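You operate a simulated robot arm through the tools that you are given. There is no shell and no other tool.

Carry out the task below with a simulated robot arm. There is one attempt and no reset: what you move stays moved.

## Task
Put things in order on the top of the grey bench. At the end: the orange basin stopper stands where the blue felt block stood; the worn grey pad block stands where the green fuse block stood; the green fuse block is on the brown square carton; the blue felt block stands where the worn grey pad block stood; whatever was shut is shut again. Leave all else as you found it, and nothing knocked over.

It is judged by the outcome, as a careful person would: the job done as asked, and still so three seconds after it is handed in. It fails if anything else is knocked over, pushed out of place, dropped, spilled or broken. Lids that push on must go on centred and level and be pressed home; caps that screw on are set level and turned clockwise until they are tight.

## Robot
A 7-joint arm with a two-finger parallel gripper, fixed in place. Base frame: the origin is at the foot of the arm, x ahead of it, y to its left, z up; the work surface is at about z = 0. Units: cm, degrees, N and s.
With the tool pointing down near the work surface it reaches from about 24 to 62 cm from the base axis. Its first joint turns from -66.0 to 66.0 degrees. Payload 2.6 kg.
The TCP is the grasp point between the finger pads, 3 cm short of the fingertips. In the tool frame z runs along the fingers and y along their closing line. Largest opening 9.4 cm; finger width 2.8, thickness 1; the body of the gripper, 5 by 9.6 cm, starts 5.5 cm behind the TCP.
Orientation is told as [roll, pitch, yaw] about the base's x, y, z axes, in that order, counted from this pose: with the fingers straight down and closing along the base's y, the tool's x points along the base's -x, its y along +y and its z along -z.

## Interface
- The arm moves only by the tool jog_arm. Its argument "plan" is a list of rows, each an object of numbers (a shift or turn left out is 0, a gripper value left out holds the last): "x", "y", "z": the shift along the tool's x, y, z in cm; "rx", "ry", "rz": the turn, a rotation vector about the tool's x, y, z in degrees; "hand": the closure in counts, from 0 (fully open) to 255 (shut). In form: [{"x": .., "y": .., "z": .., "rx": .., "ry": .., "rz": .., "hand": ..}, ...]. A call has 1 to 20 rows; each row shifts and turns the commanded pose from where the row before left it, along the tool's axes as they then stand. Each row takes 0.2 s and may step no farther than 5 cm and 8.6 degrees from the row before; otherwise, or with a gripper value out of range, the whole call is refused. A pose out of reach is approached as far as the arm can. The call stops where the force on the tool passes 40 N (or 10 N more than at its start, if that is more) or the arm is blocked; 0.2 s more then pass. Each finger travels about 7.2 cm/s and halts on what it meets, pressing with about 25 N; the grip force reading is that of the motor and also rises with nothing between the fingers. The clock runs only during rows and for 0.2 s after the last one: add rows that do not move to give the fingers time. It gives the time, the measured TCP pose, the force on the tool (base axes), the opening and the grip force at its end, in the units of the frame above (readings bear some noise), with the torque about the TCP (base axes, N m) and any sound that the robot's microphone picked up, and new pictures: "pictures" is both (left out), scene, wrist or none.
- Cameras (640 x 400 px; columns grow to the right, rows downward): "scene" is fixed at [4.19, 44.35, 55.31]; the picture's right is [-0.66, -0.75, 0.00], its down [-0.50, 0.44, -0.75] and it looks along [0.56, -0.49, -0.66] (base axes); focal length 253 px, centre (320, 200). "wrist" rides on the gripper at [7.6, 1.4, -10.2] in the tool frame; the picture's right is [-0.18, 0.98, 0.00], its down [-0.75, -0.14, -0.64] and it looks along [-0.63, -0.12, 0.77] (tool axes); focal length 243 px, centre (320, 200). There is no depth. A picture from a camera that has moved, and an enlarged one, comes with that camera's place and axes in the base frame and with its lens.
- inspect(camera, box): a new picture of the part [left, top, right, bottom] of that camera's present view, enlarged. No time passes.
- sign_off(): hands the job in; it is judged then, once.

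Nothing tells you positions but the pictures and the camera data. Unless the task says otherwise, let go and move clear before handing in.

The tools are called after "Emit:" as name(argument=value, ...) on one line, values as JSON. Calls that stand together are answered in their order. jog_arm: Moves the arm, as the interface text tells. Its arguments: {"type":"object","properties":{"plan":{"type":"array"},"pictures":{"type":"string","enum":["both","scene","wrist","none"]}},"required":["plan"]} The other tools are called the same way: inspect (camera, box) takes an enlarged picture of a part of a camera's view; sign_off () hands the job in.

At the start:

```text
clock: 0.0
eef_pos: [34.89, 17.59, 36.9]
tool_rot: [-0.1, 0.0, 0.0]
ft_force: [-0.5, 0.6, 0.1]
ft_torque: [0.02, -0.02, 0.01]
finger_gap: 9.39
finger_force: 0.0
```

scene: 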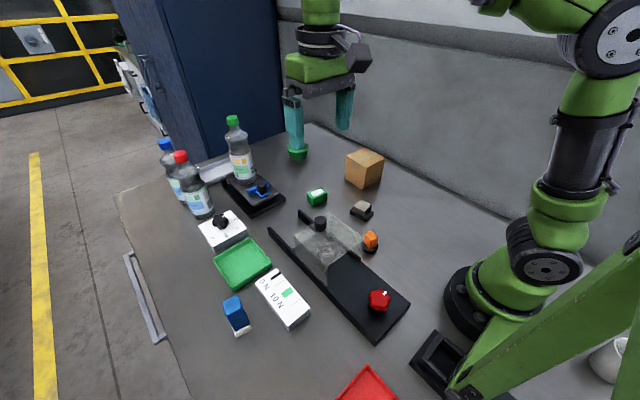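
wrist: 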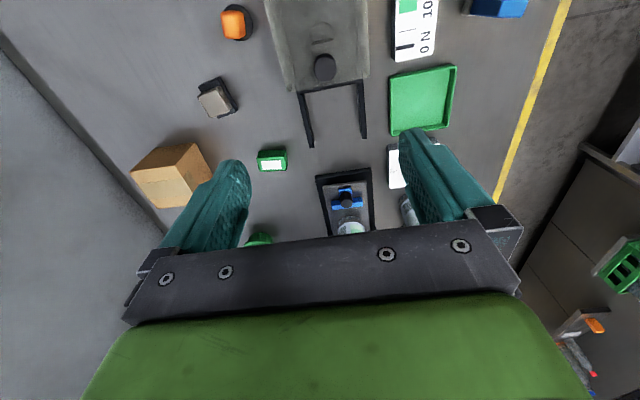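

I see a bench with bottles, a carton, a green block, a grey pad block, an orange stopper, a sliding-cover device and a blue block. I'll enlarge the views first to identify each item.

Emit:
inspect(camera="scene", box=[280, 130, 420, 220])

Emit:
inspect(camera="scene", box=[250, 190, 420, 350])

Emit:
inspect(camera="scene", box=[140, 110, 340, 350])

Emit:
inspect(camera="wrist", box=[120, 0, 400, 240])

Emit:
inspect(camera="wrist", box=[300, 0, 560, 240])

```text
4.44 times, centred on (350, 175) of scene
camera zoom: at [4.19, 44.35, 55.31], right [-0.66, -0.75, 0.0], down [-0.5, 0.44, -0.75], along [0.56, -0.49, -0.66], focal length 1125 px, centre (187, 311)
```

zoom: 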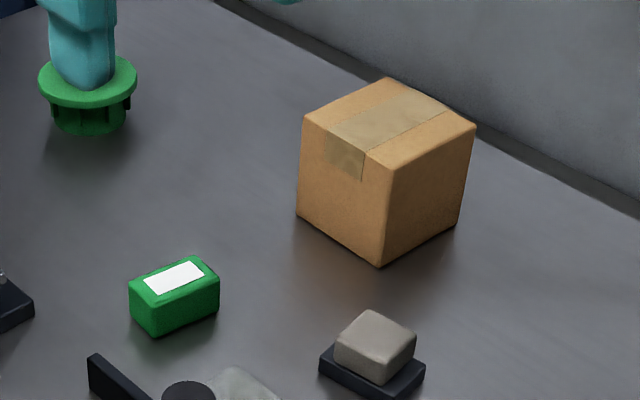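

```text
2.50 times, centred on (335, 270) of scene
camera zoom: at [4.19, 44.35, 55.31], right [-0.66, -0.75, 0.0], down [-0.5, 0.44, -0.75], along [0.56, -0.49, -0.66], focal length 633 px, centre (282, 25)
```

zoom: 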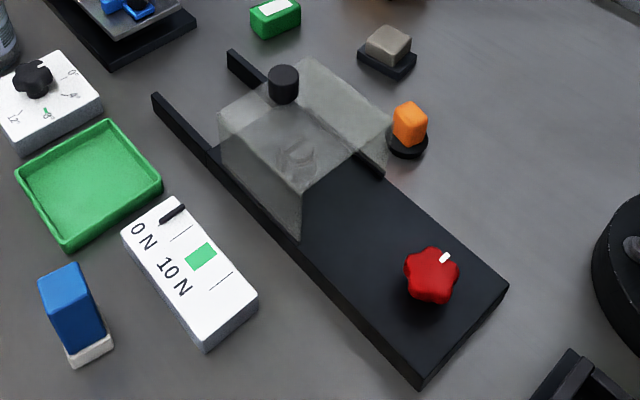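

```text
1.67 times, centred on (240, 230) of scene
camera zoom: at [4.19, 44.35, 55.31], right [-0.66, -0.75, 0.0], down [-0.5, 0.44, -0.75], along [0.56, -0.49, -0.66], focal length 422 px, centre (453, 150)
```

zoom: 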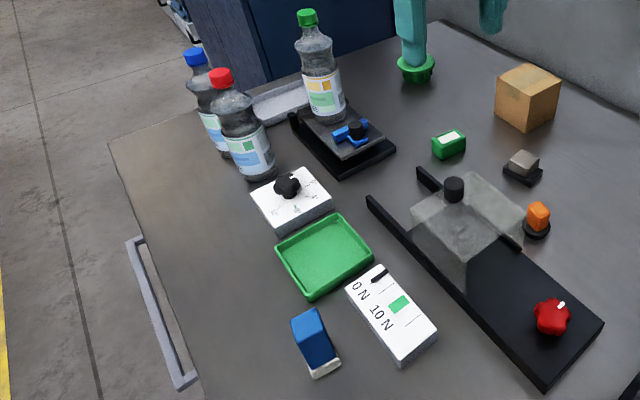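

```text
1.67 times, centred on (260, 120) of wrist
camera zoom: at [27.21, 19.14, 47.18], right [0.18, 0.98, 0.0], down [0.75, -0.14, 0.64], along [0.63, -0.12, -0.77], focal length 404 px, centre (420, 333)
```

zoom: 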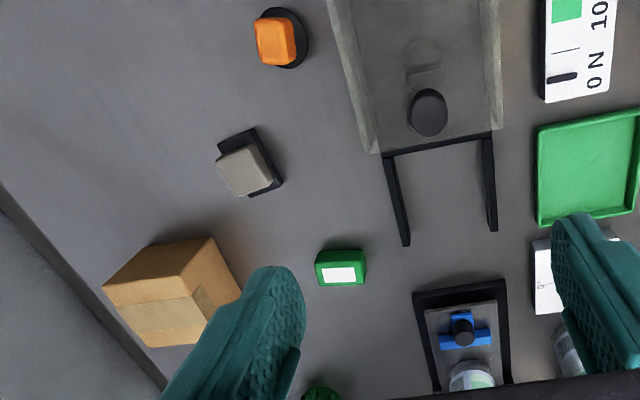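

```text
1.67 times, centred on (430, 120) of wrist
camera zoom: at [27.21, 19.14, 47.18], right [0.18, 0.98, 0.0], down [0.75, -0.14, 0.64], along [0.63, -0.12, -0.77], focal length 404 px, centre (137, 333)
```

zoom: 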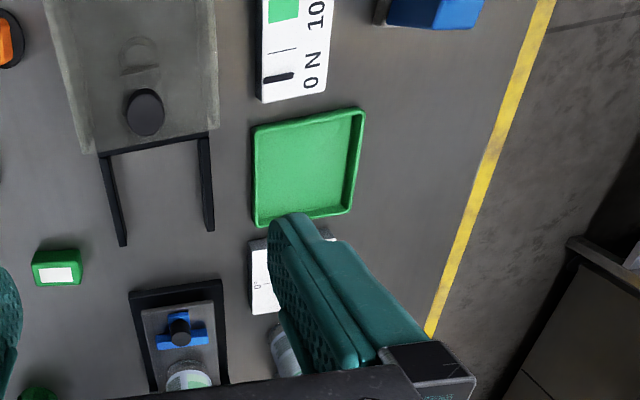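

The items to move look like this: the green block with a white label near (51, 4), the grey pad on a black base near (38, -2), the orange stopper near (27.5, 6), the blue block near (30.5, 42), and the carton centred near (50, -16.5). All of them are in the open. I'll move above the green block for a closer look.

Emit:
jog_arm(plan=[{"x": -2.2, "y": -2.4, "z": 2.8}, {"x": -2.2, "y": -2.4, "z": 2.8}, {"x": -2.2, "y": -2.4, "z": 2.8}, {"x": -2.2, "y": -2.4, "z": 2.8}, {"x": -2.2, "y": -2.0, "z": 2.8}, {"x": -2.2, "y": -1.9, "z": 2.9}])

```text
clock: 1.4
eef_pos: [48.27, 4.05, 19.98]
tool_rot: [0.0, 0.0, 0.0]
ft_force: [-0.3, 0.1, 0.1]
ft_torque: [-0.02, 0.02, -0.05]
finger_gap: 9.42
finger_force: 0.1
camera wrist: at [40.63, 5.52, 30.21], right [0.18, 0.98, 0.0], down [0.75, -0.14, 0.64], along [0.63, -0.12, -0.77], focal length 243 px, centre (320, 200)
```

scene: 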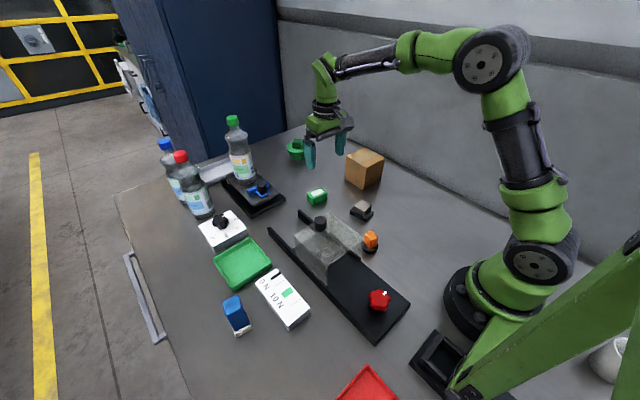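
wrist: 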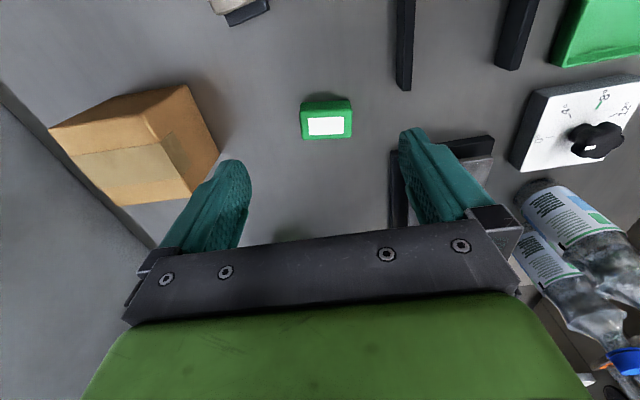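

The green block is now close below the gripper. I'll enlarge it to measure its position and angle, and do the same for the carton.

Emit:
inspect(camera="wrist", box=[280, 80, 376, 140])

Emit:
inspect(camera="wrist", box=[30, 60, 270, 210])

Emit:
inspect(camera="scene", box=[284, 136, 396, 206])

Emit:
inspect(camera="wrist", box=[190, 0, 286, 60])

```text
6.67 times, centred on (328, 110) of wrist
camera zoom: at [40.63, 5.52, 30.21], right [0.18, 0.98, 0.0], down [0.75, -0.14, 0.64], along [0.63, -0.12, -0.77], focal length 1618 px, centre (267, 800)
```

zoom: 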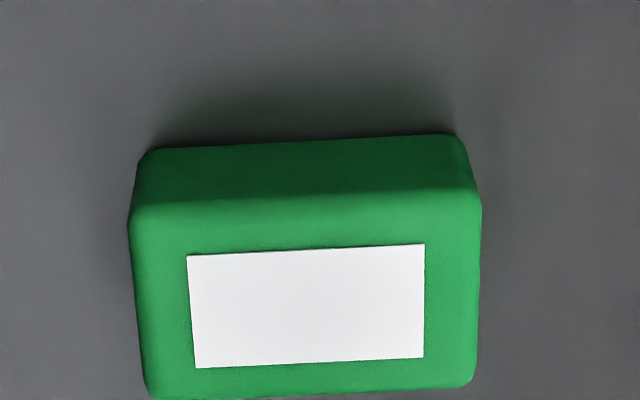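

```text
2.67 times, centred on (150, 135) of wrist
camera zoom: at [40.63, 5.52, 30.21], right [0.18, 0.98, 0.0], down [0.75, -0.14, 0.64], along [0.63, -0.12, -0.77], focal length 647 px, centre (773, 373)
```

zoom: 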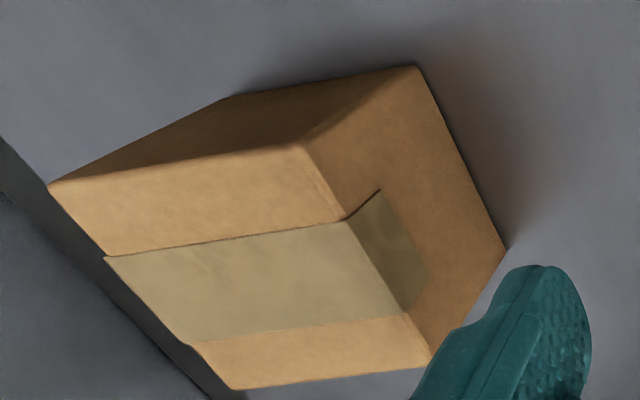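

```text
5.71 times, centred on (340, 171) of scene
camera zoom: at [4.19, 44.35, 55.31], right [-0.66, -0.75, 0.0], down [-0.5, 0.44, -0.75], along [0.56, -0.49, -0.66], focal length 1447 px, centre (206, 366)
```

zoom: 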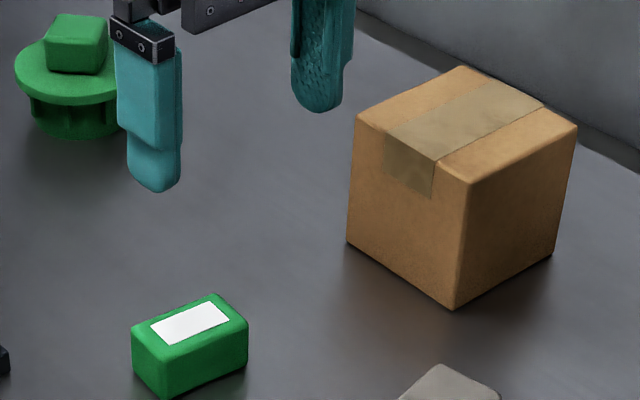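

```text
6.67 times, centred on (238, 30) of wrist
camera zoom: at [40.63, 5.52, 30.21], right [0.18, 0.98, 0.0], down [0.75, -0.14, 0.64], along [0.63, -0.12, -0.77], focal length 1618 px, centre (867, 1333)
```

zoom: 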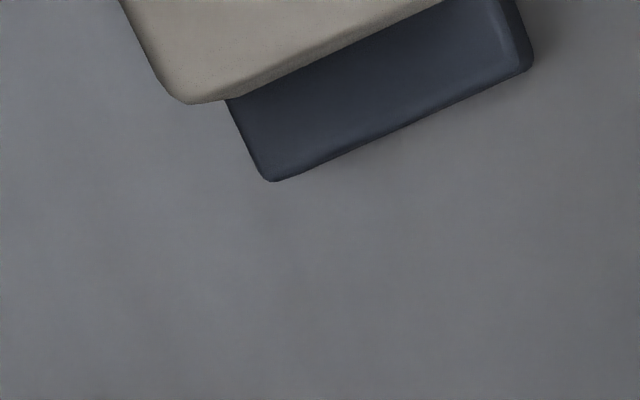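

From both cameras, the green block is about 3.4 x 5.7 x 3 cm, centred at (51.9, 4.2), with its long side about 8° off y. The carton is about a 9 cm cube centred at (50, -16). I'll line up over the green block, turn to match it, and go lower.

Emit:
jog_arm(plan=[{"x": -1.2, "y": 0.04, "z": 4}, {"x": -1.2, "y": 0.04, "z": 4}, {"x": -1.2, "y": 0.04, "z": 3, "hand": 40}, {"rz": 8.1}, {}, {}])

```text
clock: 2.8
eef_pos: [51.8, 4.23, 9.05]
tool_rot: [-0.1, 0.0, -8.1]
ft_force: [0.6, -0.3, 1.2]
ft_torque: [0.02, 0.0, -0.04]
finger_gap: 7.92
finger_force: 0.1
camera wrist: at [44.39, 6.78, 19.28], right [0.32, 0.95, 0.0], down [0.73, -0.25, 0.64], along [0.61, -0.21, -0.77], focal length 243 px, centre (320, 200)
```

scene: 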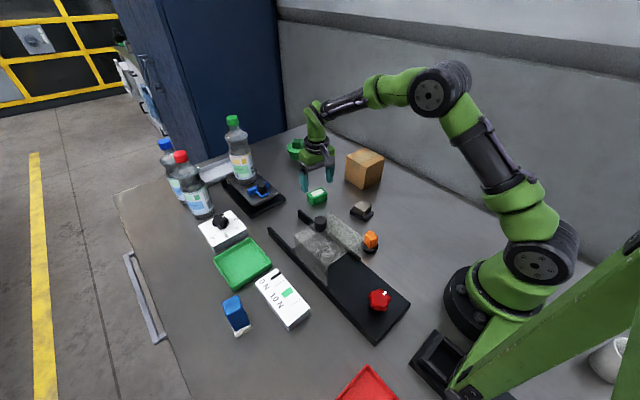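
wrist: 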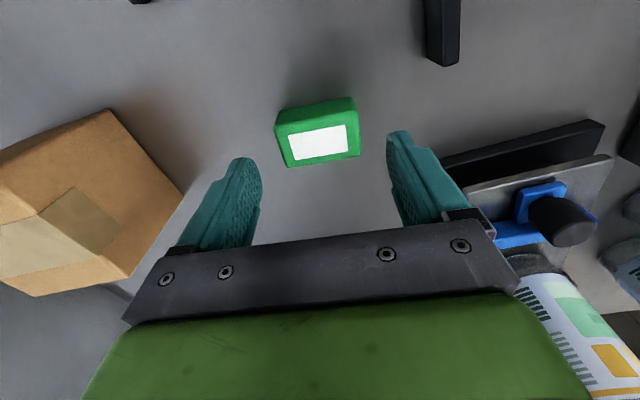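

My position fix agrees: the block's centre sits right under the grasp point. I'll go straight down and close on it.

Emit:
jog_arm(plan=[{"z": 2.0}, {"z": 2.0}, {"z": 1.55}, {}, {"hand": 110}, {"hand": 150}, {"hand": 160}, {}, {}])

```text
clock: 4.8
eef_pos: [51.73, 4.23, 3.42]
tool_rot: [0.1, 0.0, -8.1]
ft_force: [-0.2, -1.0, -1.0]
ft_torque: [-0.04, -0.01, -0.02]
finger_gap: 6.38
finger_force: 25.0
camera wrist: at [44.3, 6.78, 13.76], right [0.32, 0.95, 0.0], down [0.73, -0.25, 0.64], along [0.61, -0.21, -0.77], focal length 243 px, centre (320, 200)
```

scene: 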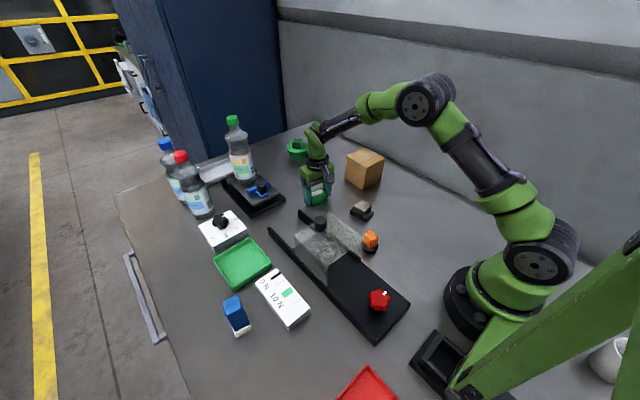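
wrist: 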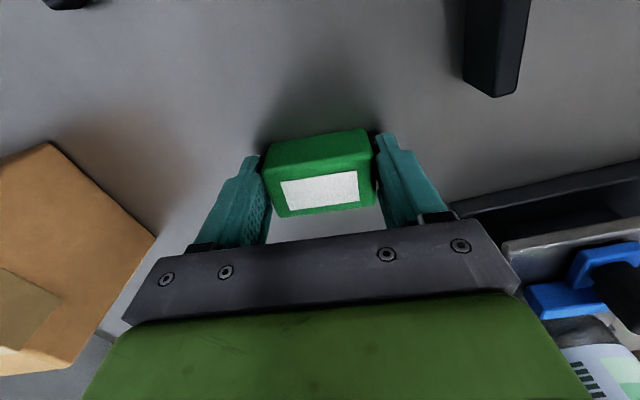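

The gap stopped at 6.4 cm with 25 N, so the block is held. I'll lift it and check the grip.

Emit:
jog_arm(plan=[{"z": -1}, {"z": -2}, {"z": -3}, {"z": -3}, {"z": -3}, {"z": -2}, {}])

```text
clock: 6.4
eef_pos: [51.64, 4.33, 17.56]
tool_rot: [0.1, 0.0, -8.1]
ft_force: [0.0, -0.9, -1.4]
ft_torque: [-0.01, -0.02, -0.03]
finger_gap: 3.48
finger_force: 0.1
camera wrist: at [44.29, 6.82, 27.8], right [0.32, 0.95, 0.0], down [0.73, -0.25, 0.64], along [0.61, -0.21, -0.77], focal length 243 px, centre (320, 200)
```

scene: 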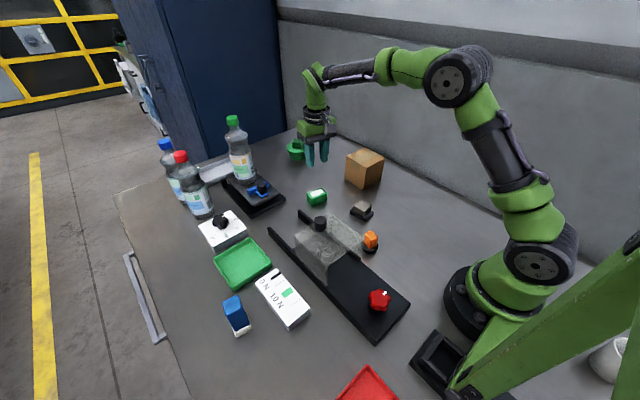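
wrist: 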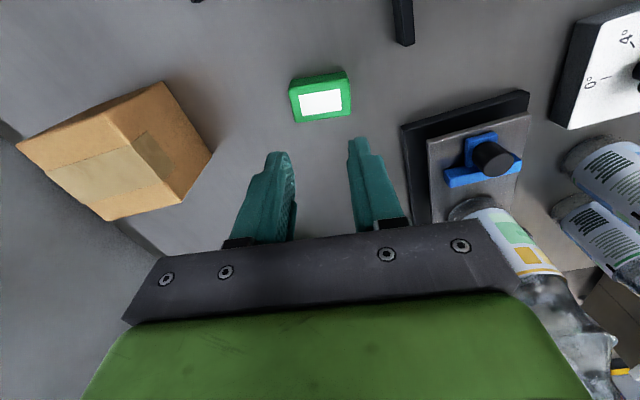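

The block slipped out of the fingertips and is still on the bench. I'll look at the fingers' shape and see how the block sits now.

Emit:
inspect(camera="wrist", box=[270, 50, 382, 120])

Emit:
inspect(camera="wrist", box=[210, 120, 430, 260])

Emit:
inspect(camera="scene", box=[280, 130, 376, 210])

```text
5.71 times, centred on (326, 85) of wrist
camera zoom: at [44.29, 6.82, 27.8], right [0.32, 0.95, 0.0], down [0.73, -0.25, 0.64], along [0.61, -0.21, -0.77], focal length 1386 px, centre (286, 857)
```

zoom: 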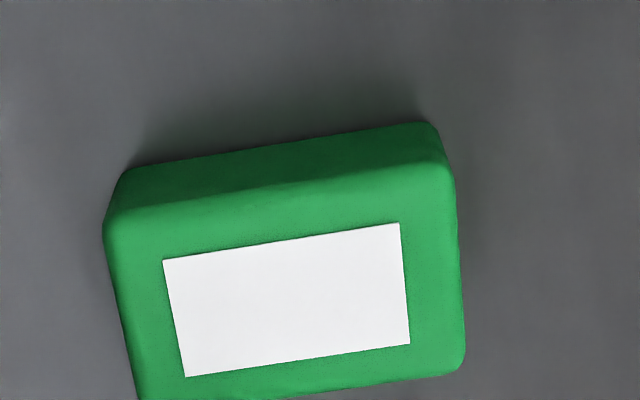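

```text
2.86 times, centred on (320, 190) of wrist
camera zoom: at [44.29, 6.82, 27.8], right [0.32, 0.95, 0.0], down [0.73, -0.25, 0.64], along [0.61, -0.21, -0.77], focal length 693 px, centre (320, 229)
```

zoom: 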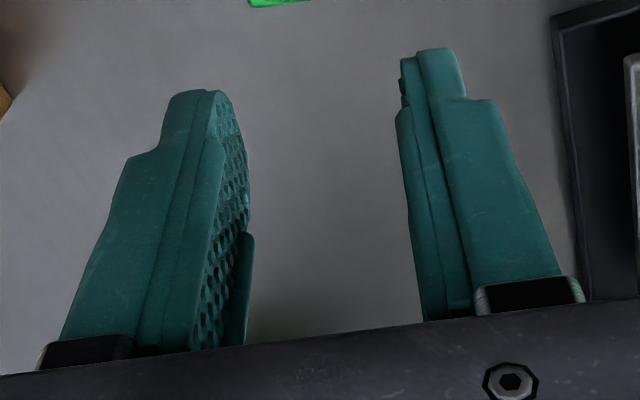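

```text
5.00 times, centred on (328, 170) of scene
camera zoom: at [4.19, 44.35, 55.31], right [-0.66, -0.75, 0.0], down [-0.5, 0.44, -0.75], along [0.56, -0.49, -0.66], focal length 1266 px, centre (280, 350)
```

zoom: 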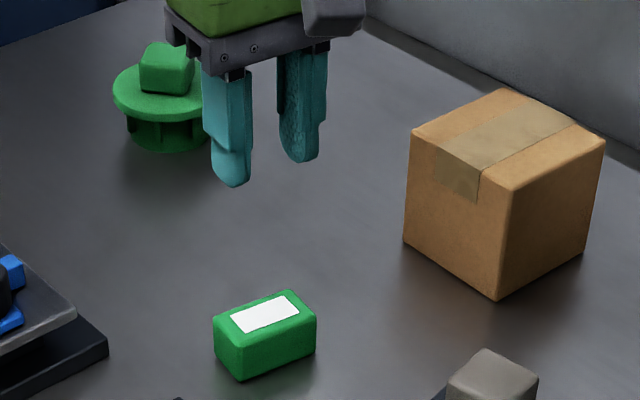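

The block hasn't moved; its label centre is still at about (51.9, 4.3). I'll go down a little deeper, give the fingers more time to settle, and lift only slightly while I read the forces.

Emit:
jog_arm(plan=[{"hand": 30}, {"z": 4, "hand": 30}, {"z": 4}, {"z": 4}, {"z": 2}, {"z": 0.35}, {"hand": 255}, {}, {}, {}, {}], pictures="wrist")

```text
clock: 8.8
eef_pos: [51.65, 4.31, 3.04]
tool_rot: [-0.1, 0.0, -8.1]
ft_force: [0.3, -0.2, -0.3]
ft_torque: [-0.01, 0.01, 0.0]
finger_gap: 6.37
finger_force: 24.4
camera wrist: at [44.19, 6.82, 13.37], right [0.32, 0.95, 0.0], down [0.73, -0.25, 0.64], along [0.61, -0.21, -0.77], focal length 243 px, centre (320, 200)
```

wrist: 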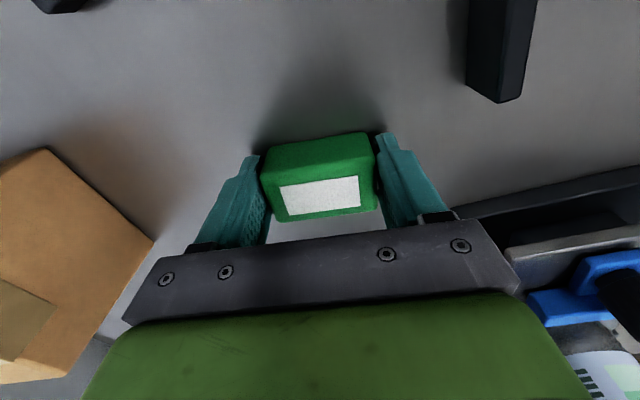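

Emit:
jog_arm(plan=[{"z": -0.3}, {"z": -0.3}], pictures="wrist")

Emit:
inspect(camera="scene", box=[280, 130, 376, 210])

```text
clock: 9.4
eef_pos: [51.69, 4.18, 3.69]
tool_rot: [0.0, 0.1, -8.1]
ft_force: [-1.1, -0.8, -1.2]
ft_torque: [0.02, 0.03, -0.05]
finger_gap: 6.38
finger_force: 24.8
camera wrist: at [44.28, 6.78, 14.01], right [0.32, 0.95, 0.0], down [0.73, -0.25, 0.64], along [0.61, -0.21, -0.77], focal length 243 px, centre (320, 200)
```

wrist: 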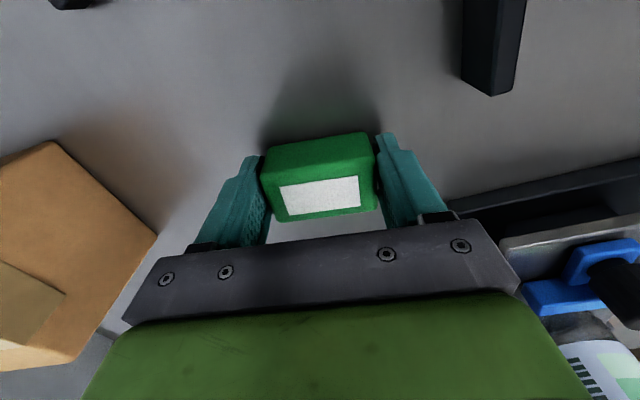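

```text
5.00 times, centred on (328, 170) of scene
camera zoom: at [4.19, 44.35, 55.31], right [-0.66, -0.75, 0.0], down [-0.5, 0.44, -0.75], along [0.56, -0.49, -0.66], focal length 1266 px, centre (280, 350)
```

zoom: 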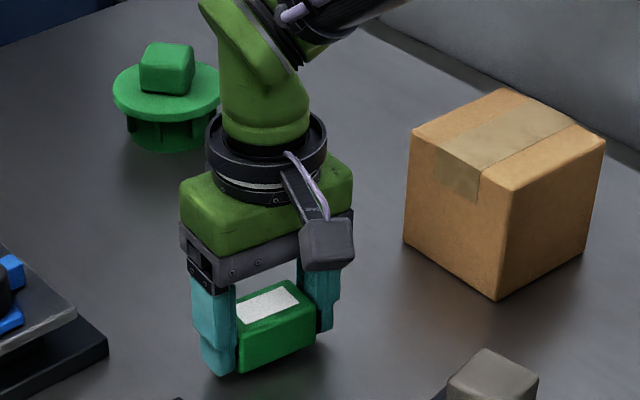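

The block is coming up with the gripper this time. I'll keep lifting in small steps.

Emit:
jog_arm(plan=[{"z": -0.5}, {"z": -0.7}, {"z": -0.8}, {"z": -0.8}], pictures="wrist")

Emit:
inspect(camera="scene", box=[280, 130, 376, 210])

```text
clock: 10.4
eef_pos: [51.67, 4.37, 6.57]
tool_rot: [0.0, -0.1, -8.1]
ft_force: [-0.3, 0.4, -0.7]
ft_torque: [-0.02, -0.03, 0.03]
finger_gap: 6.39
finger_force: 25.4
camera wrist: at [44.25, 6.87, 16.8], right [0.32, 0.95, 0.0], down [0.73, -0.25, 0.64], along [0.61, -0.21, -0.77], focal length 243 px, centre (320, 200)
```

wrist: 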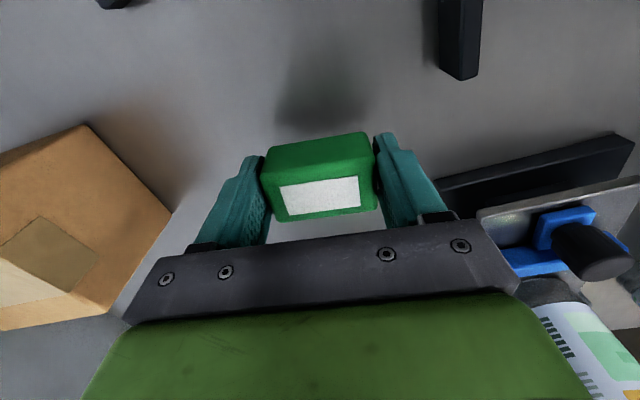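

```text
5.00 times, centred on (328, 170) of scene
camera zoom: at [4.19, 44.35, 55.31], right [-0.66, -0.75, 0.0], down [-0.5, 0.44, -0.75], along [0.56, -0.49, -0.66], focal length 1266 px, centre (280, 350)
```

zoom: 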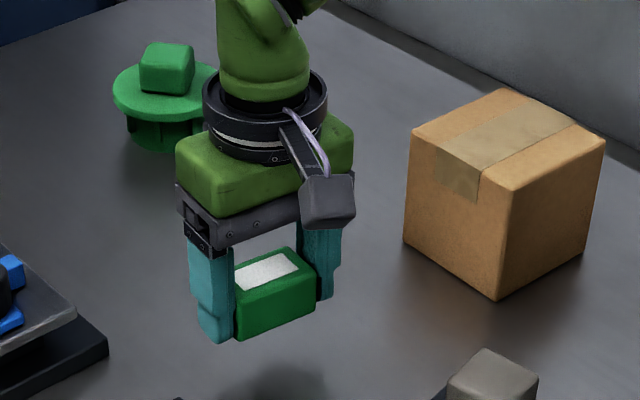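

The block is held firmly. I'll raise it above the carton, still in gentle steps.

Emit:
jog_arm(plan=[{"z": -0.6}, {"z": -0.9}, {"z": -1.2}, {"z": -1.3}, {"z": -1.3}, {"z": -1.3}, {"z": -1.1}, {"z": -0.8}, {}], pictures="wrist")

```text
clock: 12.4
eef_pos: [51.56, 4.31, 14.84]
tool_rot: [0.0, 0.0, -8.2]
ft_force: [-0.1, -0.9, -0.1]
ft_torque: [0.03, 0.0, 0.01]
finger_gap: 6.37
finger_force: 25.0
camera wrist: at [44.21, 6.78, 25.15], right [0.32, 0.95, 0.0], down [0.73, -0.25, 0.64], along [0.61, -0.21, -0.77], focal length 243 px, centre (320, 200)
```

wrist: 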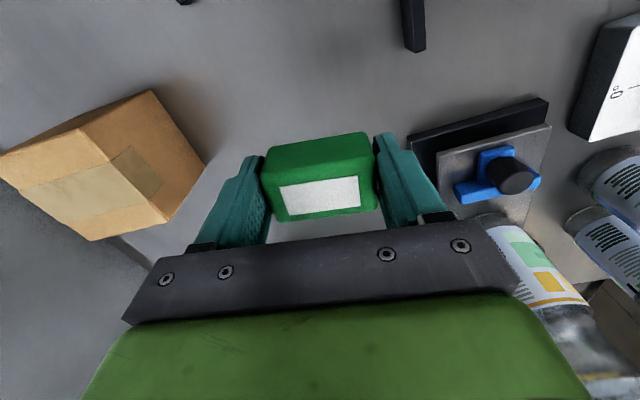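

Next I'll carry it sideways to above the carton.

Emit:
jog_arm(plan=[{"x": -0.07, "y": -0.6}, {"x": -0.07, "y": -1.0}, {"x": -0.07, "y": -1.4}, {"x": -0.07, "y": -1.4}, {"x": -0.07, "y": -1.4}, {"x": -0.07, "y": -1.4}, {"x": -0.07, "y": -1.4}, {"x": -0.07, "y": -1.4}, {"x": -0.07, "y": -1.4}, {"x": -0.07, "y": -1.4}, {"x": -0.07, "y": -1.4}, {"x": -0.07, "y": -1.4}, {"x": -0.07, "y": -1.4}, {"x": -0.07, "y": -1.4}, {"x": -0.07, "y": -1.0}, {"x": -0.07, "y": -0.9}, {}, {}])

Emit:
inspect(camera="scene", box=[300, 100, 412, 200])

```text
clock: 16.2
eef_pos: [49.86, -16.0, 14.95]
tool_rot: [0.1, 0.0, -8.0]
ft_force: [-0.3, 0.2, -1.0]
ft_torque: [0.0, 0.0, 0.02]
finger_gap: 6.37
finger_force: 24.8
camera wrist: at [42.51, -13.46, 25.39], right [0.32, 0.95, 0.0], down [0.73, -0.25, 0.64], along [0.61, -0.21, -0.77], focal length 243 px, centre (320, 200)
```

scene: 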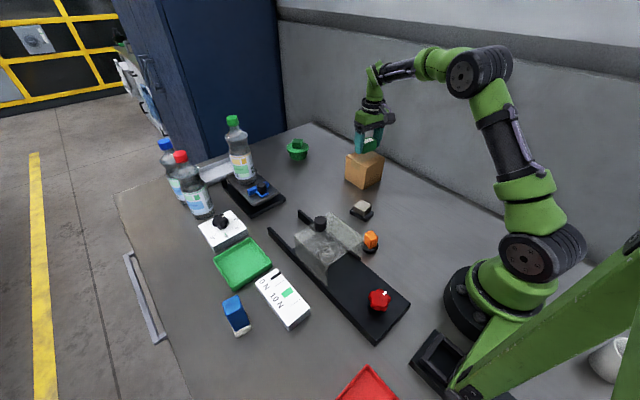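
wrist: 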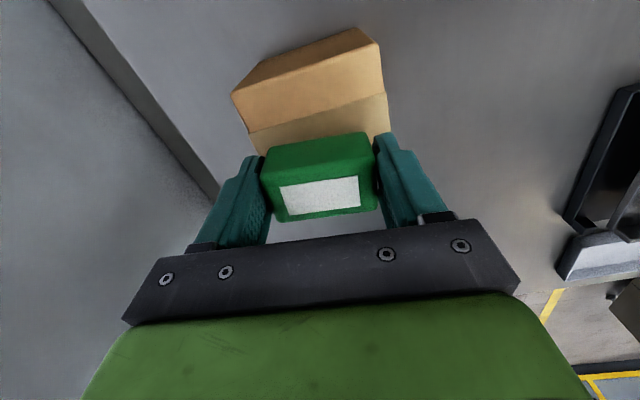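

```text
4.00 times, centred on (356, 150) of scene
camera zoom: at [4.19, 44.35, 55.31], right [-0.66, -0.75, 0.0], down [-0.5, 0.44, -0.75], along [0.56, -0.49, -0.66], focal length 1013 px, centre (176, 400)
```

zoom: 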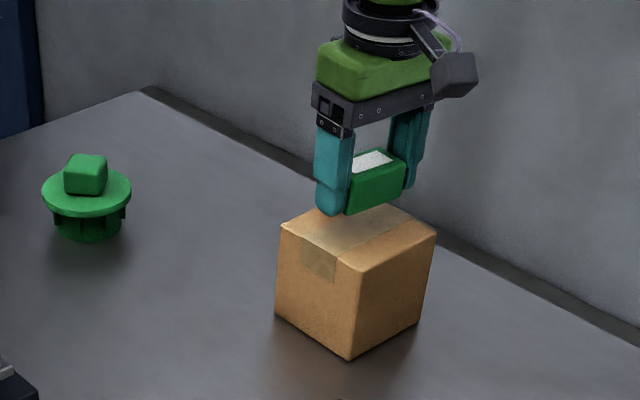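

The block is centred over the carton. I'll lower it slowly and watch the force.

Emit:
jog_arm(plan=[{"z": 0.6}, {"z": 0.7}, {"z": 0.6}, {"z": 0.3}, {}], pictures="none")

Emit:
inspect(camera="scene", box=[330, 110, 394, 150])

```text
clock: 17.4
eef_pos: [49.85, -15.91, 12.9]
tool_rot: [0.0, 0.0, -8.2]
ft_force: [-0.4, 0.2, -1.3]
ft_torque: [0.03, 0.01, 0.05]
finger_gap: 6.38
finger_force: 24.6
```

```text
10.00 times, centred on (362, 130) of scene
camera zoom: at [4.19, 44.35, 55.31], right [-0.66, -0.75, 0.0], down [-0.5, 0.44, -0.75], along [0.56, -0.49, -0.66], focal length 2532 px, centre (-100, 900)
```

zoom: 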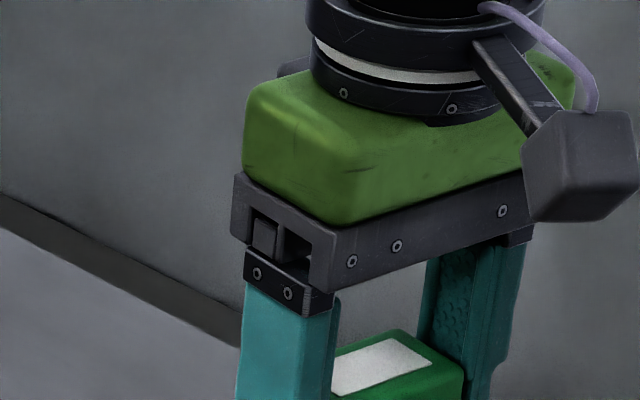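

Emit:
jog_arm(plan=[{"z": 0.2}, {"z": 0.2}, {}], pictures="none")

Emit:
inspect(camera="scene", box=[330, 130, 394, 194])

```text
clock: 18.2
eef_pos: [49.89, -15.89, 12.6]
tool_rot: [0.0, -0.2, -8.2]
ft_force: [-2.2, 1.3, 9.9]
ft_torque: [0.05, 0.13, -0.02]
finger_gap: 6.39
finger_force: 24.9
```

```text
6.25 times, centred on (362, 162) of scene
camera zoom: at [4.18, 44.35, 55.31], right [-0.66, -0.75, 0.0], down [-0.5, 0.44, -0.75], along [0.56, -0.49, -0.66], focal length 1583 px, centre (58, 438)
```

zoom: 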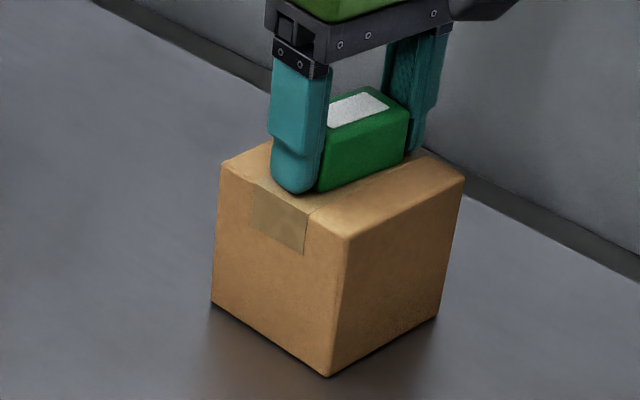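

The block has landed on the carton (about 10 N). I'll ease off slightly, open the fingers, and rise straight up.

Emit:
jog_arm(plan=[{"z": -0.08}, {"hand": 80}, {"hand": 65}, {"hand": 50}, {"hand": 35}, {}, {"z": -1}, {"z": -2}, {"z": -3}, {"z": -3}])

Emit:
inspect(camera="scene", box=[330, 110, 394, 194])

```text
clock: 20.4
eef_pos: [49.79, -16.04, 21.63]
tool_rot: [0.0, 0.1, -8.2]
ft_force: [-0.8, -0.4, -0.3]
ft_torque: [-0.02, -0.01, -0.03]
finger_gap: 8.12
finger_force: 0.0
camera wrist: at [42.44, -13.53, 31.86], right [0.32, 0.95, 0.0], down [0.73, -0.25, 0.64], along [0.61, -0.21, -0.77], focal length 243 px, centre (320, 200)
```

scene: 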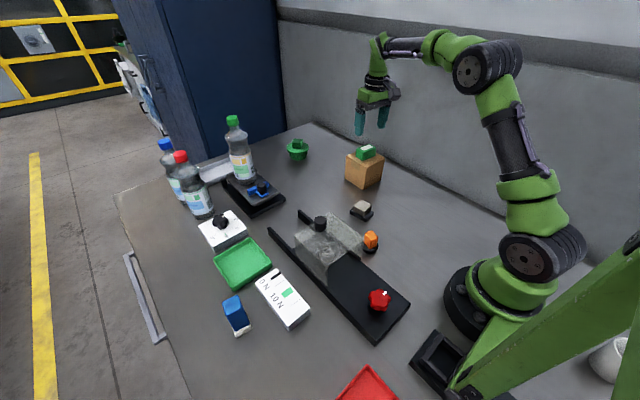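
wrist: 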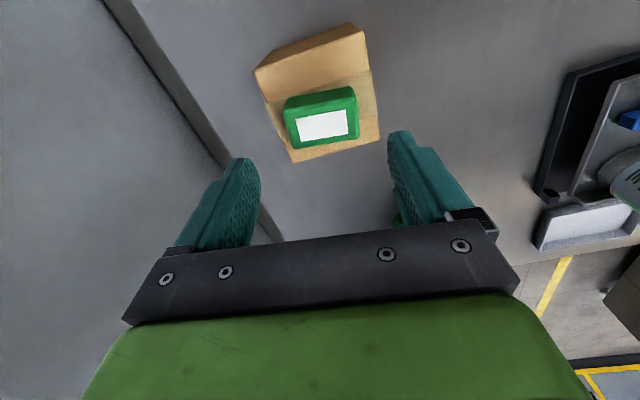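

```text
4.76 times, centred on (362, 152) of scene
camera zoom: at [4.19, 44.35, 55.31], right [-0.66, -0.75, 0.0], down [-0.5, 0.44, -0.75], along [0.56, -0.49, -0.66], focal length 1206 px, centre (120, 429)
```

zoom: 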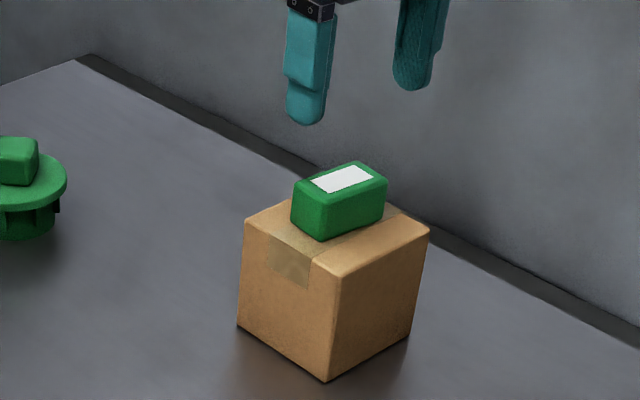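

The green block is upright and centred on the carton. Next is the grey pad block, so I'll hover over it.

Emit:
jog_arm(plan=[{"rz": -8.1, "hand": 0}, {"x": 2.5, "y": 2.8, "z": 0.4}, {"x": 2.5, "y": 2.8, "z": 0.8}, {"x": 2.4, "y": 2.8, "z": 1}, {"x": 2.4, "y": 2.8, "z": 1}, {"x": 2.4, "y": 2.8, "z": 1}, {}])

Emit:
inspect(camera="wrist", box=[272, 60, 368, 120])

```text
clock: 22.0
eef_pos: [37.83, -2.23, 17.47]
tool_rot: [0.0, 0.0, -0.1]
ft_force: [0.0, -0.6, -0.1]
ft_torque: [0.0, -0.02, -0.01]
finger_gap: 9.4
finger_force: 0.0
camera wrist: at [30.09, -0.76, 27.67], right [0.19, 0.98, 0.0], down [0.75, -0.14, 0.64], along [0.63, -0.12, -0.77], focal length 243 px, centre (320, 200)
```

scene: 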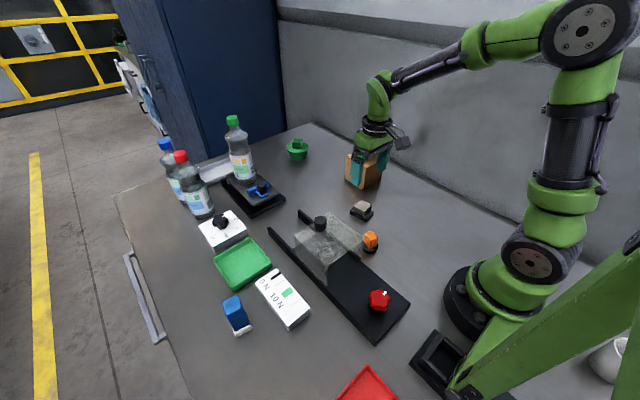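
wrist: 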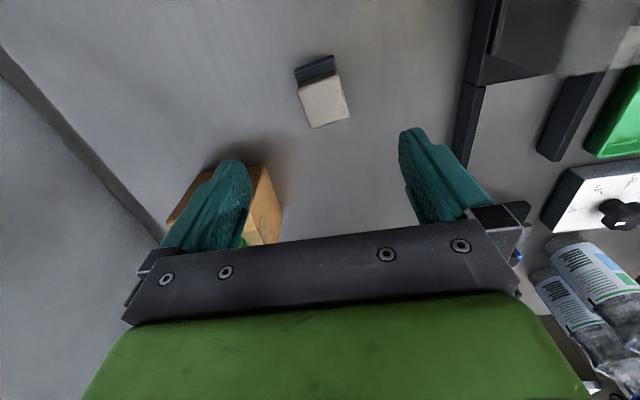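

```text
6.67 times, centred on (320, 90) of wrist
camera zoom: at [30.09, -0.76, 27.67], right [0.19, 0.98, 0.0], down [0.75, -0.14, 0.64], along [0.63, -0.12, -0.77], focal length 1618 px, centre (320, 933)
```

zoom: 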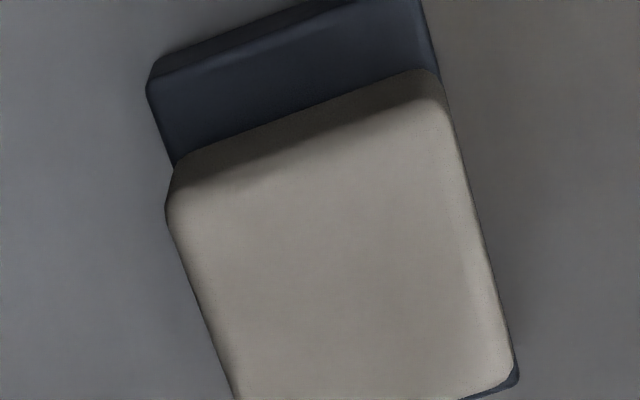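

Emit:
inspect(camera="wrist", box=[260, 40, 388, 140])

Emit:
inspect(camera="scene", box=[330, 190, 394, 230])

```text
4.00 times, centred on (324, 90) of wrist
camera zoom: at [30.09, -0.76, 27.67], right [0.19, 0.98, 0.0], down [0.75, -0.14, 0.64], along [0.63, -0.12, -0.77], focal length 970 px, centre (304, 640)
```

zoom: 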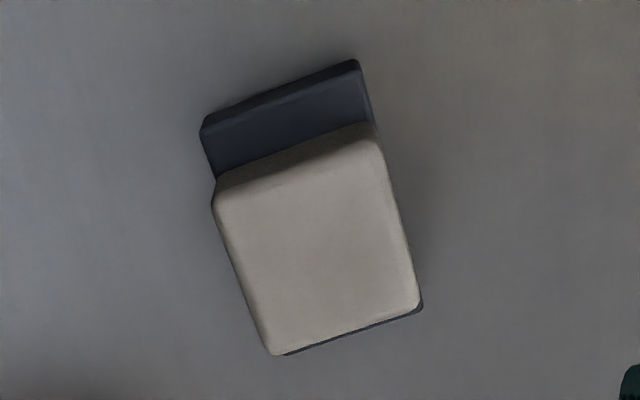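

```text
10.00 times, centred on (362, 210) of scene
camera zoom: at [4.19, 44.35, 55.31], right [-0.66, -0.75, 0.0], down [-0.5, 0.44, -0.75], along [0.56, -0.49, -0.66], focal length 2532 px, centre (-100, 100)
```

zoom: 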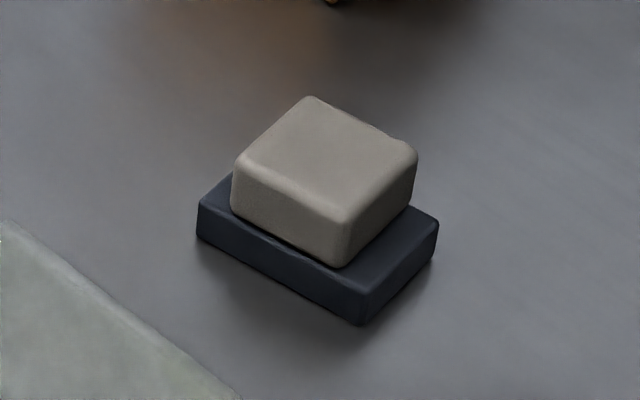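

The grey pad block is a dark base about 6.2 x 4.3 x 1.4 cm with the pad centred on it, about 3.4 cm tall overall. It's centred near (38.0, -1.8) and turned about +8°. I'll align with it and come down partway to confirm.

Emit:
jog_arm(plan=[{"x": -0.17, "y": 0.43, "z": 3, "hand": 50}, {"rz": -8.2}, {"z": 4}, {"z": 1.5}, {}], pictures="wrist")

Emit:
inspect(camera="wrist", box=[220, 90, 420, 215])

```text
clock: 23.2
eef_pos: [37.87, -1.71, 8.77]
tool_rot: [0.0, 0.1, 8.2]
ft_force: [-1.2, 0.7, 1.0]
ft_torque: [0.01, 0.02, 0.0]
finger_gap: 7.56
finger_force: 0.0
camera wrist: at [30.17, -1.3, 19.06], right [0.04, 1.0, 0.0], down [0.77, -0.03, 0.64], along [0.64, -0.03, -0.77], focal length 243 px, centre (320, 200)
```

wrist: 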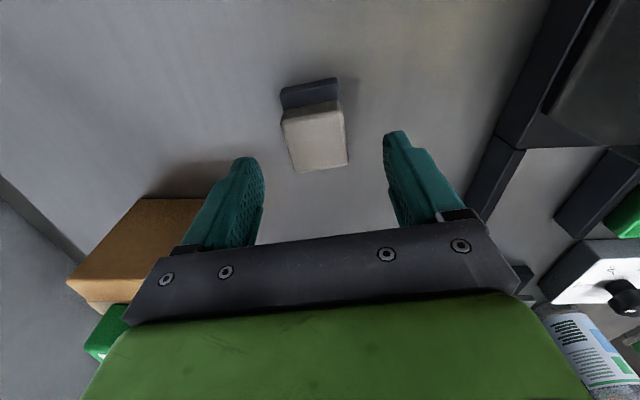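

```text
3.20 times, centred on (320, 152) of wrist
camera zoom: at [30.17, -1.3, 19.06], right [0.04, 1.0, 0.0], down [0.77, -0.03, 0.64], along [0.64, -0.03, -0.77], focal length 776 px, centre (320, 352)
```

zoom: 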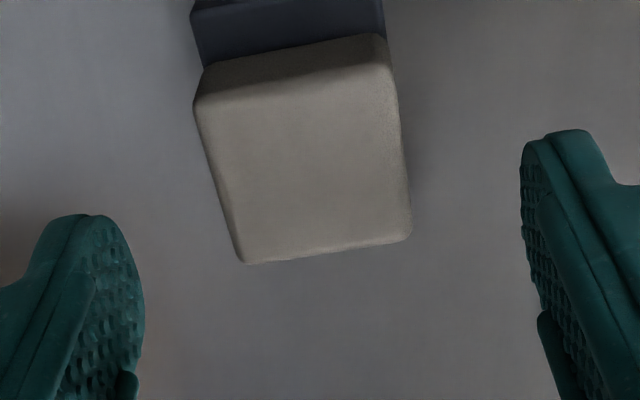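

The alignment holds: the pad's centre is at about (37.9, -1.8) and its angle is 8°. I'll go down and grip across the width, low enough to hold the dark base as well.

Emit:
jog_arm(plan=[{"y": -0.1, "z": 2}, {"z": 2}, {"z": 1.3}, {"z": 0.35}, {}, {"hand": 255}, {}, {}, {}, {}], pictures="wrist")

Emit:
inspect(camera="wrist", box=[220, 90, 420, 215])

```text
clock: 25.4
eef_pos: [37.8, -1.64, 3.18]
tool_rot: [0.0, 0.0, 8.2]
ft_force: [0.2, -1.2, 0.2]
ft_torque: [0.0, -0.04, 0.01]
finger_gap: 4.61
finger_force: 25.1
camera wrist: at [29.99, -1.29, 13.38], right [0.04, 1.0, 0.0], down [0.77, -0.03, 0.64], along [0.64, -0.03, -0.77], focal length 243 px, centre (320, 200)
```

wrist: 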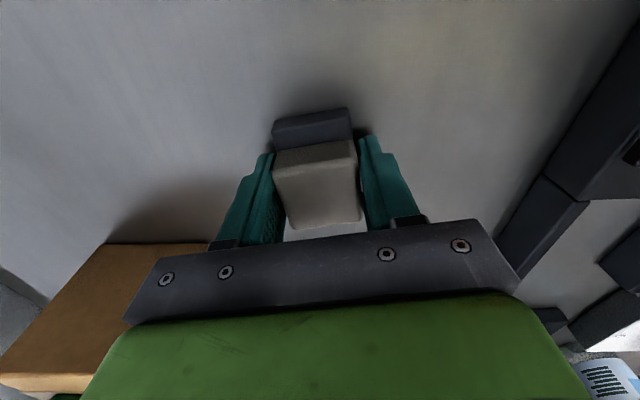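

```text
3.20 times, centred on (320, 152) of wrist
camera zoom: at [29.99, -1.29, 13.38], right [0.04, 1.0, 0.0], down [0.77, -0.03, 0.64], along [0.64, -0.03, -0.77], focal length 776 px, centre (320, 352)
```

zoom: 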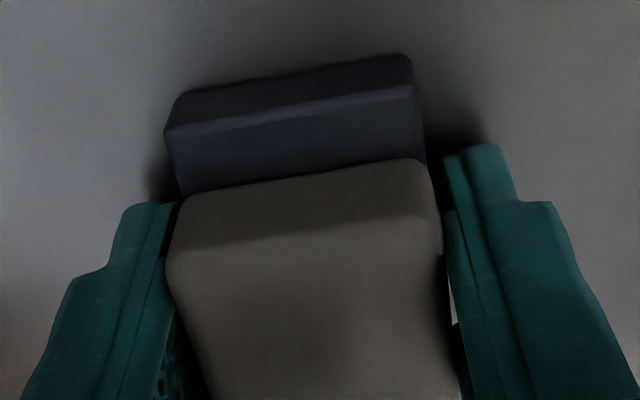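

It's gripped at 4.6 cm with 25 N. I'll lift slightly and check that it rises in one piece.

Emit:
jog_arm(plan=[{"z": -0.3}, {"z": -0.4}, {"z": -0.6}, {"z": -0.7}, {"z": -0.7}], pictures="wrist")

Emit:
inspect(camera="scene", box=[330, 170, 410, 230])

```text
clock: 26.6
eef_pos: [37.9, -1.79, 5.94]
tool_rot: [0.0, 0.0, 8.2]
ft_force: [-0.5, 0.0, -1.1]
ft_torque: [-0.01, 0.02, 0.0]
finger_gap: 4.58
finger_force: 24.8
camera wrist: at [30.13, -1.34, 16.13], right [0.04, 1.0, 0.0], down [0.77, -0.03, 0.64], along [0.64, -0.03, -0.77], focal length 243 px, centre (320, 200)
```

wrist: 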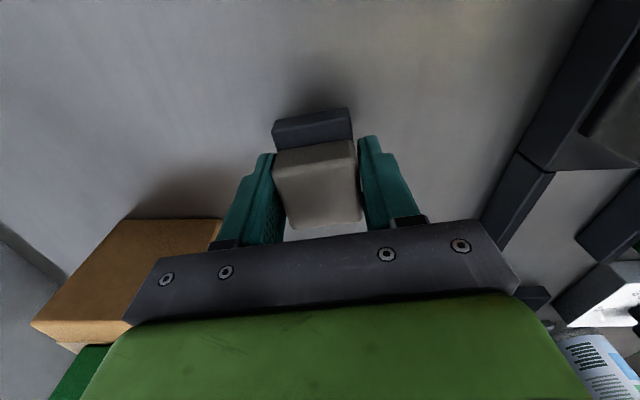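

```text
6.67 times, centred on (370, 200) of scene
camera zoom: at [4.19, 44.35, 55.31], right [-0.66, -0.75, 0.0], down [-0.5, 0.44, -0.75], along [0.56, -0.49, -0.66], focal length 1688 px, centre (-13, 200)
```

zoom: 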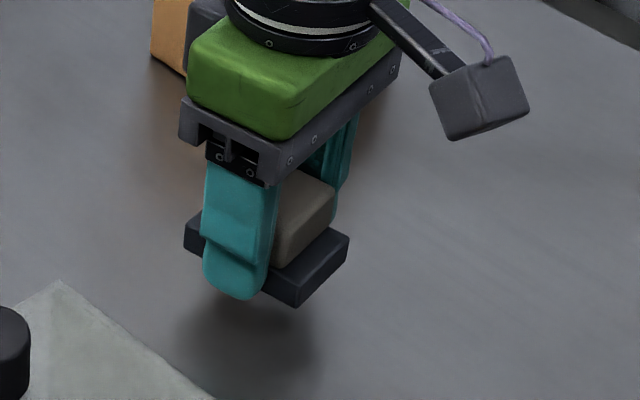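

The whole pad block lifts as one piece. I'll raise it further and carry it to the green block's old spot at (51.9, 4.2).

Emit:
jog_arm(plan=[{"z": -0.8}, {"z": -1.2}, {"z": -1.3}, {"z": -1.3}, {"z": -1.0}, {"z": -0.6}, {"x": -0.6, "y": 0.16}, {"x": -1.0, "y": 0.27}, {"x": -1.4, "y": 0.378}, {"x": -1.4, "y": 0.378}, {"x": -1.4, "y": 0.378}, {"x": -1.4, "y": 0.378}, {"x": -1.4, "y": 0.378}, {"x": -1.4, "y": 0.378}, {"x": -1.4, "y": 0.378}, {"x": -1.4, "y": 0.378}, {"x": -1.0, "y": 0.27}, {"x": -0.8, "y": 0.22}, {}, {}])

```text
clock: 30.8
eef_pos: [51.89, 4.31, 12.09]
tool_rot: [0.0, 0.1, 8.2]
ft_force: [0.3, -0.2, -0.5]
ft_torque: [0.0, 0.02, 0.02]
finger_gap: 4.61
finger_force: 25.1
camera wrist: at [44.09, 4.76, 22.34], right [0.04, 1.0, 0.0], down [0.77, -0.03, 0.64], along [0.64, -0.03, -0.77], focal length 243 px, centre (320, 200)
```

scene: 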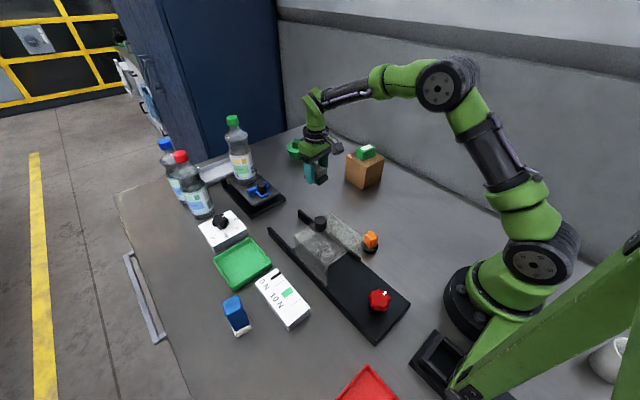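
wrist: 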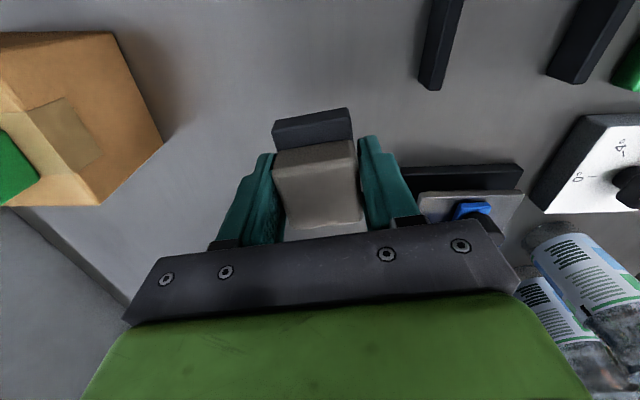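

It's directly above the target. I'll lower it almost to the bench, then finish gently.

Emit:
jog_arm(plan=[{"z": 0.7}, {"z": 1.2}, {"z": 1.4}, {"z": 1.4}, {"z": 1.4}, {"z": 1.2}, {"z": 0.7}, {"z": 0.4}, {}], pictures="none")

Emit:
jog_arm(plan=[{"z": 0.2}, {"z": 0.2}, {"z": 0.1}, {}], pictures="wrist")

```text
clock: 32.8
eef_pos: [51.78, 4.27, 3.6]
tool_rot: [0.0, 0.0, 8.3]
ft_force: [0.4, 0.3, -1.3]
ft_torque: [-0.01, 0.0, -0.03]
finger_gap: 4.62
finger_force: 25.0
```

```text
clock: 33.8
eef_pos: [51.62, 4.35, 3.02]
tool_rot: [0.1, 0.0, 8.1]
ft_force: [0.1, 0.7, -1.5]
ft_torque: [0.02, 0.03, 0.0]
finger_gap: 4.59
finger_force: 24.8
camera wrist: at [43.93, 4.73, 13.37], right [0.04, 1.0, 0.0], down [0.77, -0.03, 0.64], along [0.64, -0.03, -0.77], focal length 243 px, centre (320, 200)
```

wrist: 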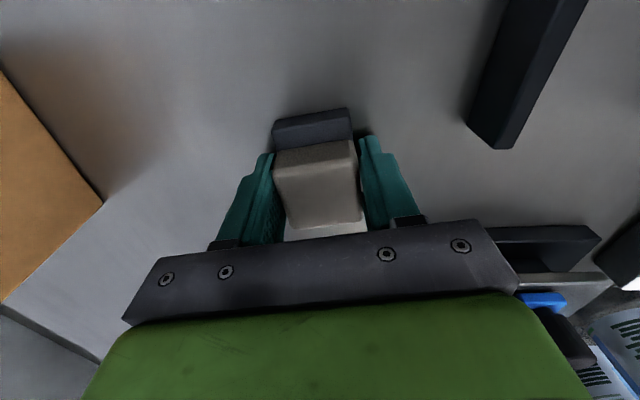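

Emit:
jog_arm(plan=[{"z": 0.1}, {}], pictures="none")

Emit:
inspect(camera="scene", box=[290, 160, 354, 210])

```text
clock: 34.4
eef_pos: [51.83, 4.41, 3.13]
tool_rot: [0.0, -0.1, 8.1]
ft_force: [-3.5, -0.3, 9.5]
ft_torque: [0.0, 0.25, -0.02]
finger_gap: 4.62
finger_force: 25.1
```

```text
8.00 times, centred on (322, 185) of scene
camera zoom: at [4.18, 44.35, 55.32], right [-0.66, -0.75, 0.0], down [-0.5, 0.44, -0.75], along [0.56, -0.49, -0.66], focal length 2026 px, centre (304, 320)
```

zoom: 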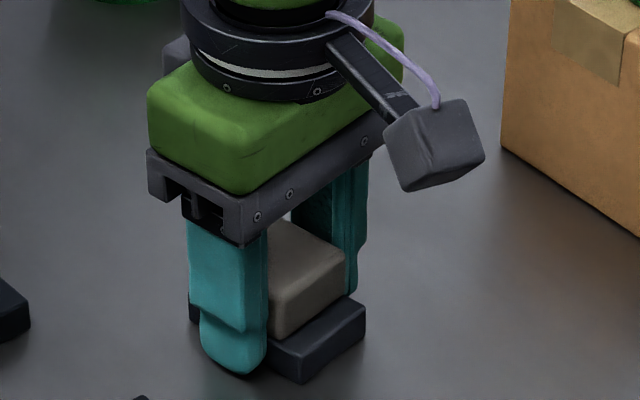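

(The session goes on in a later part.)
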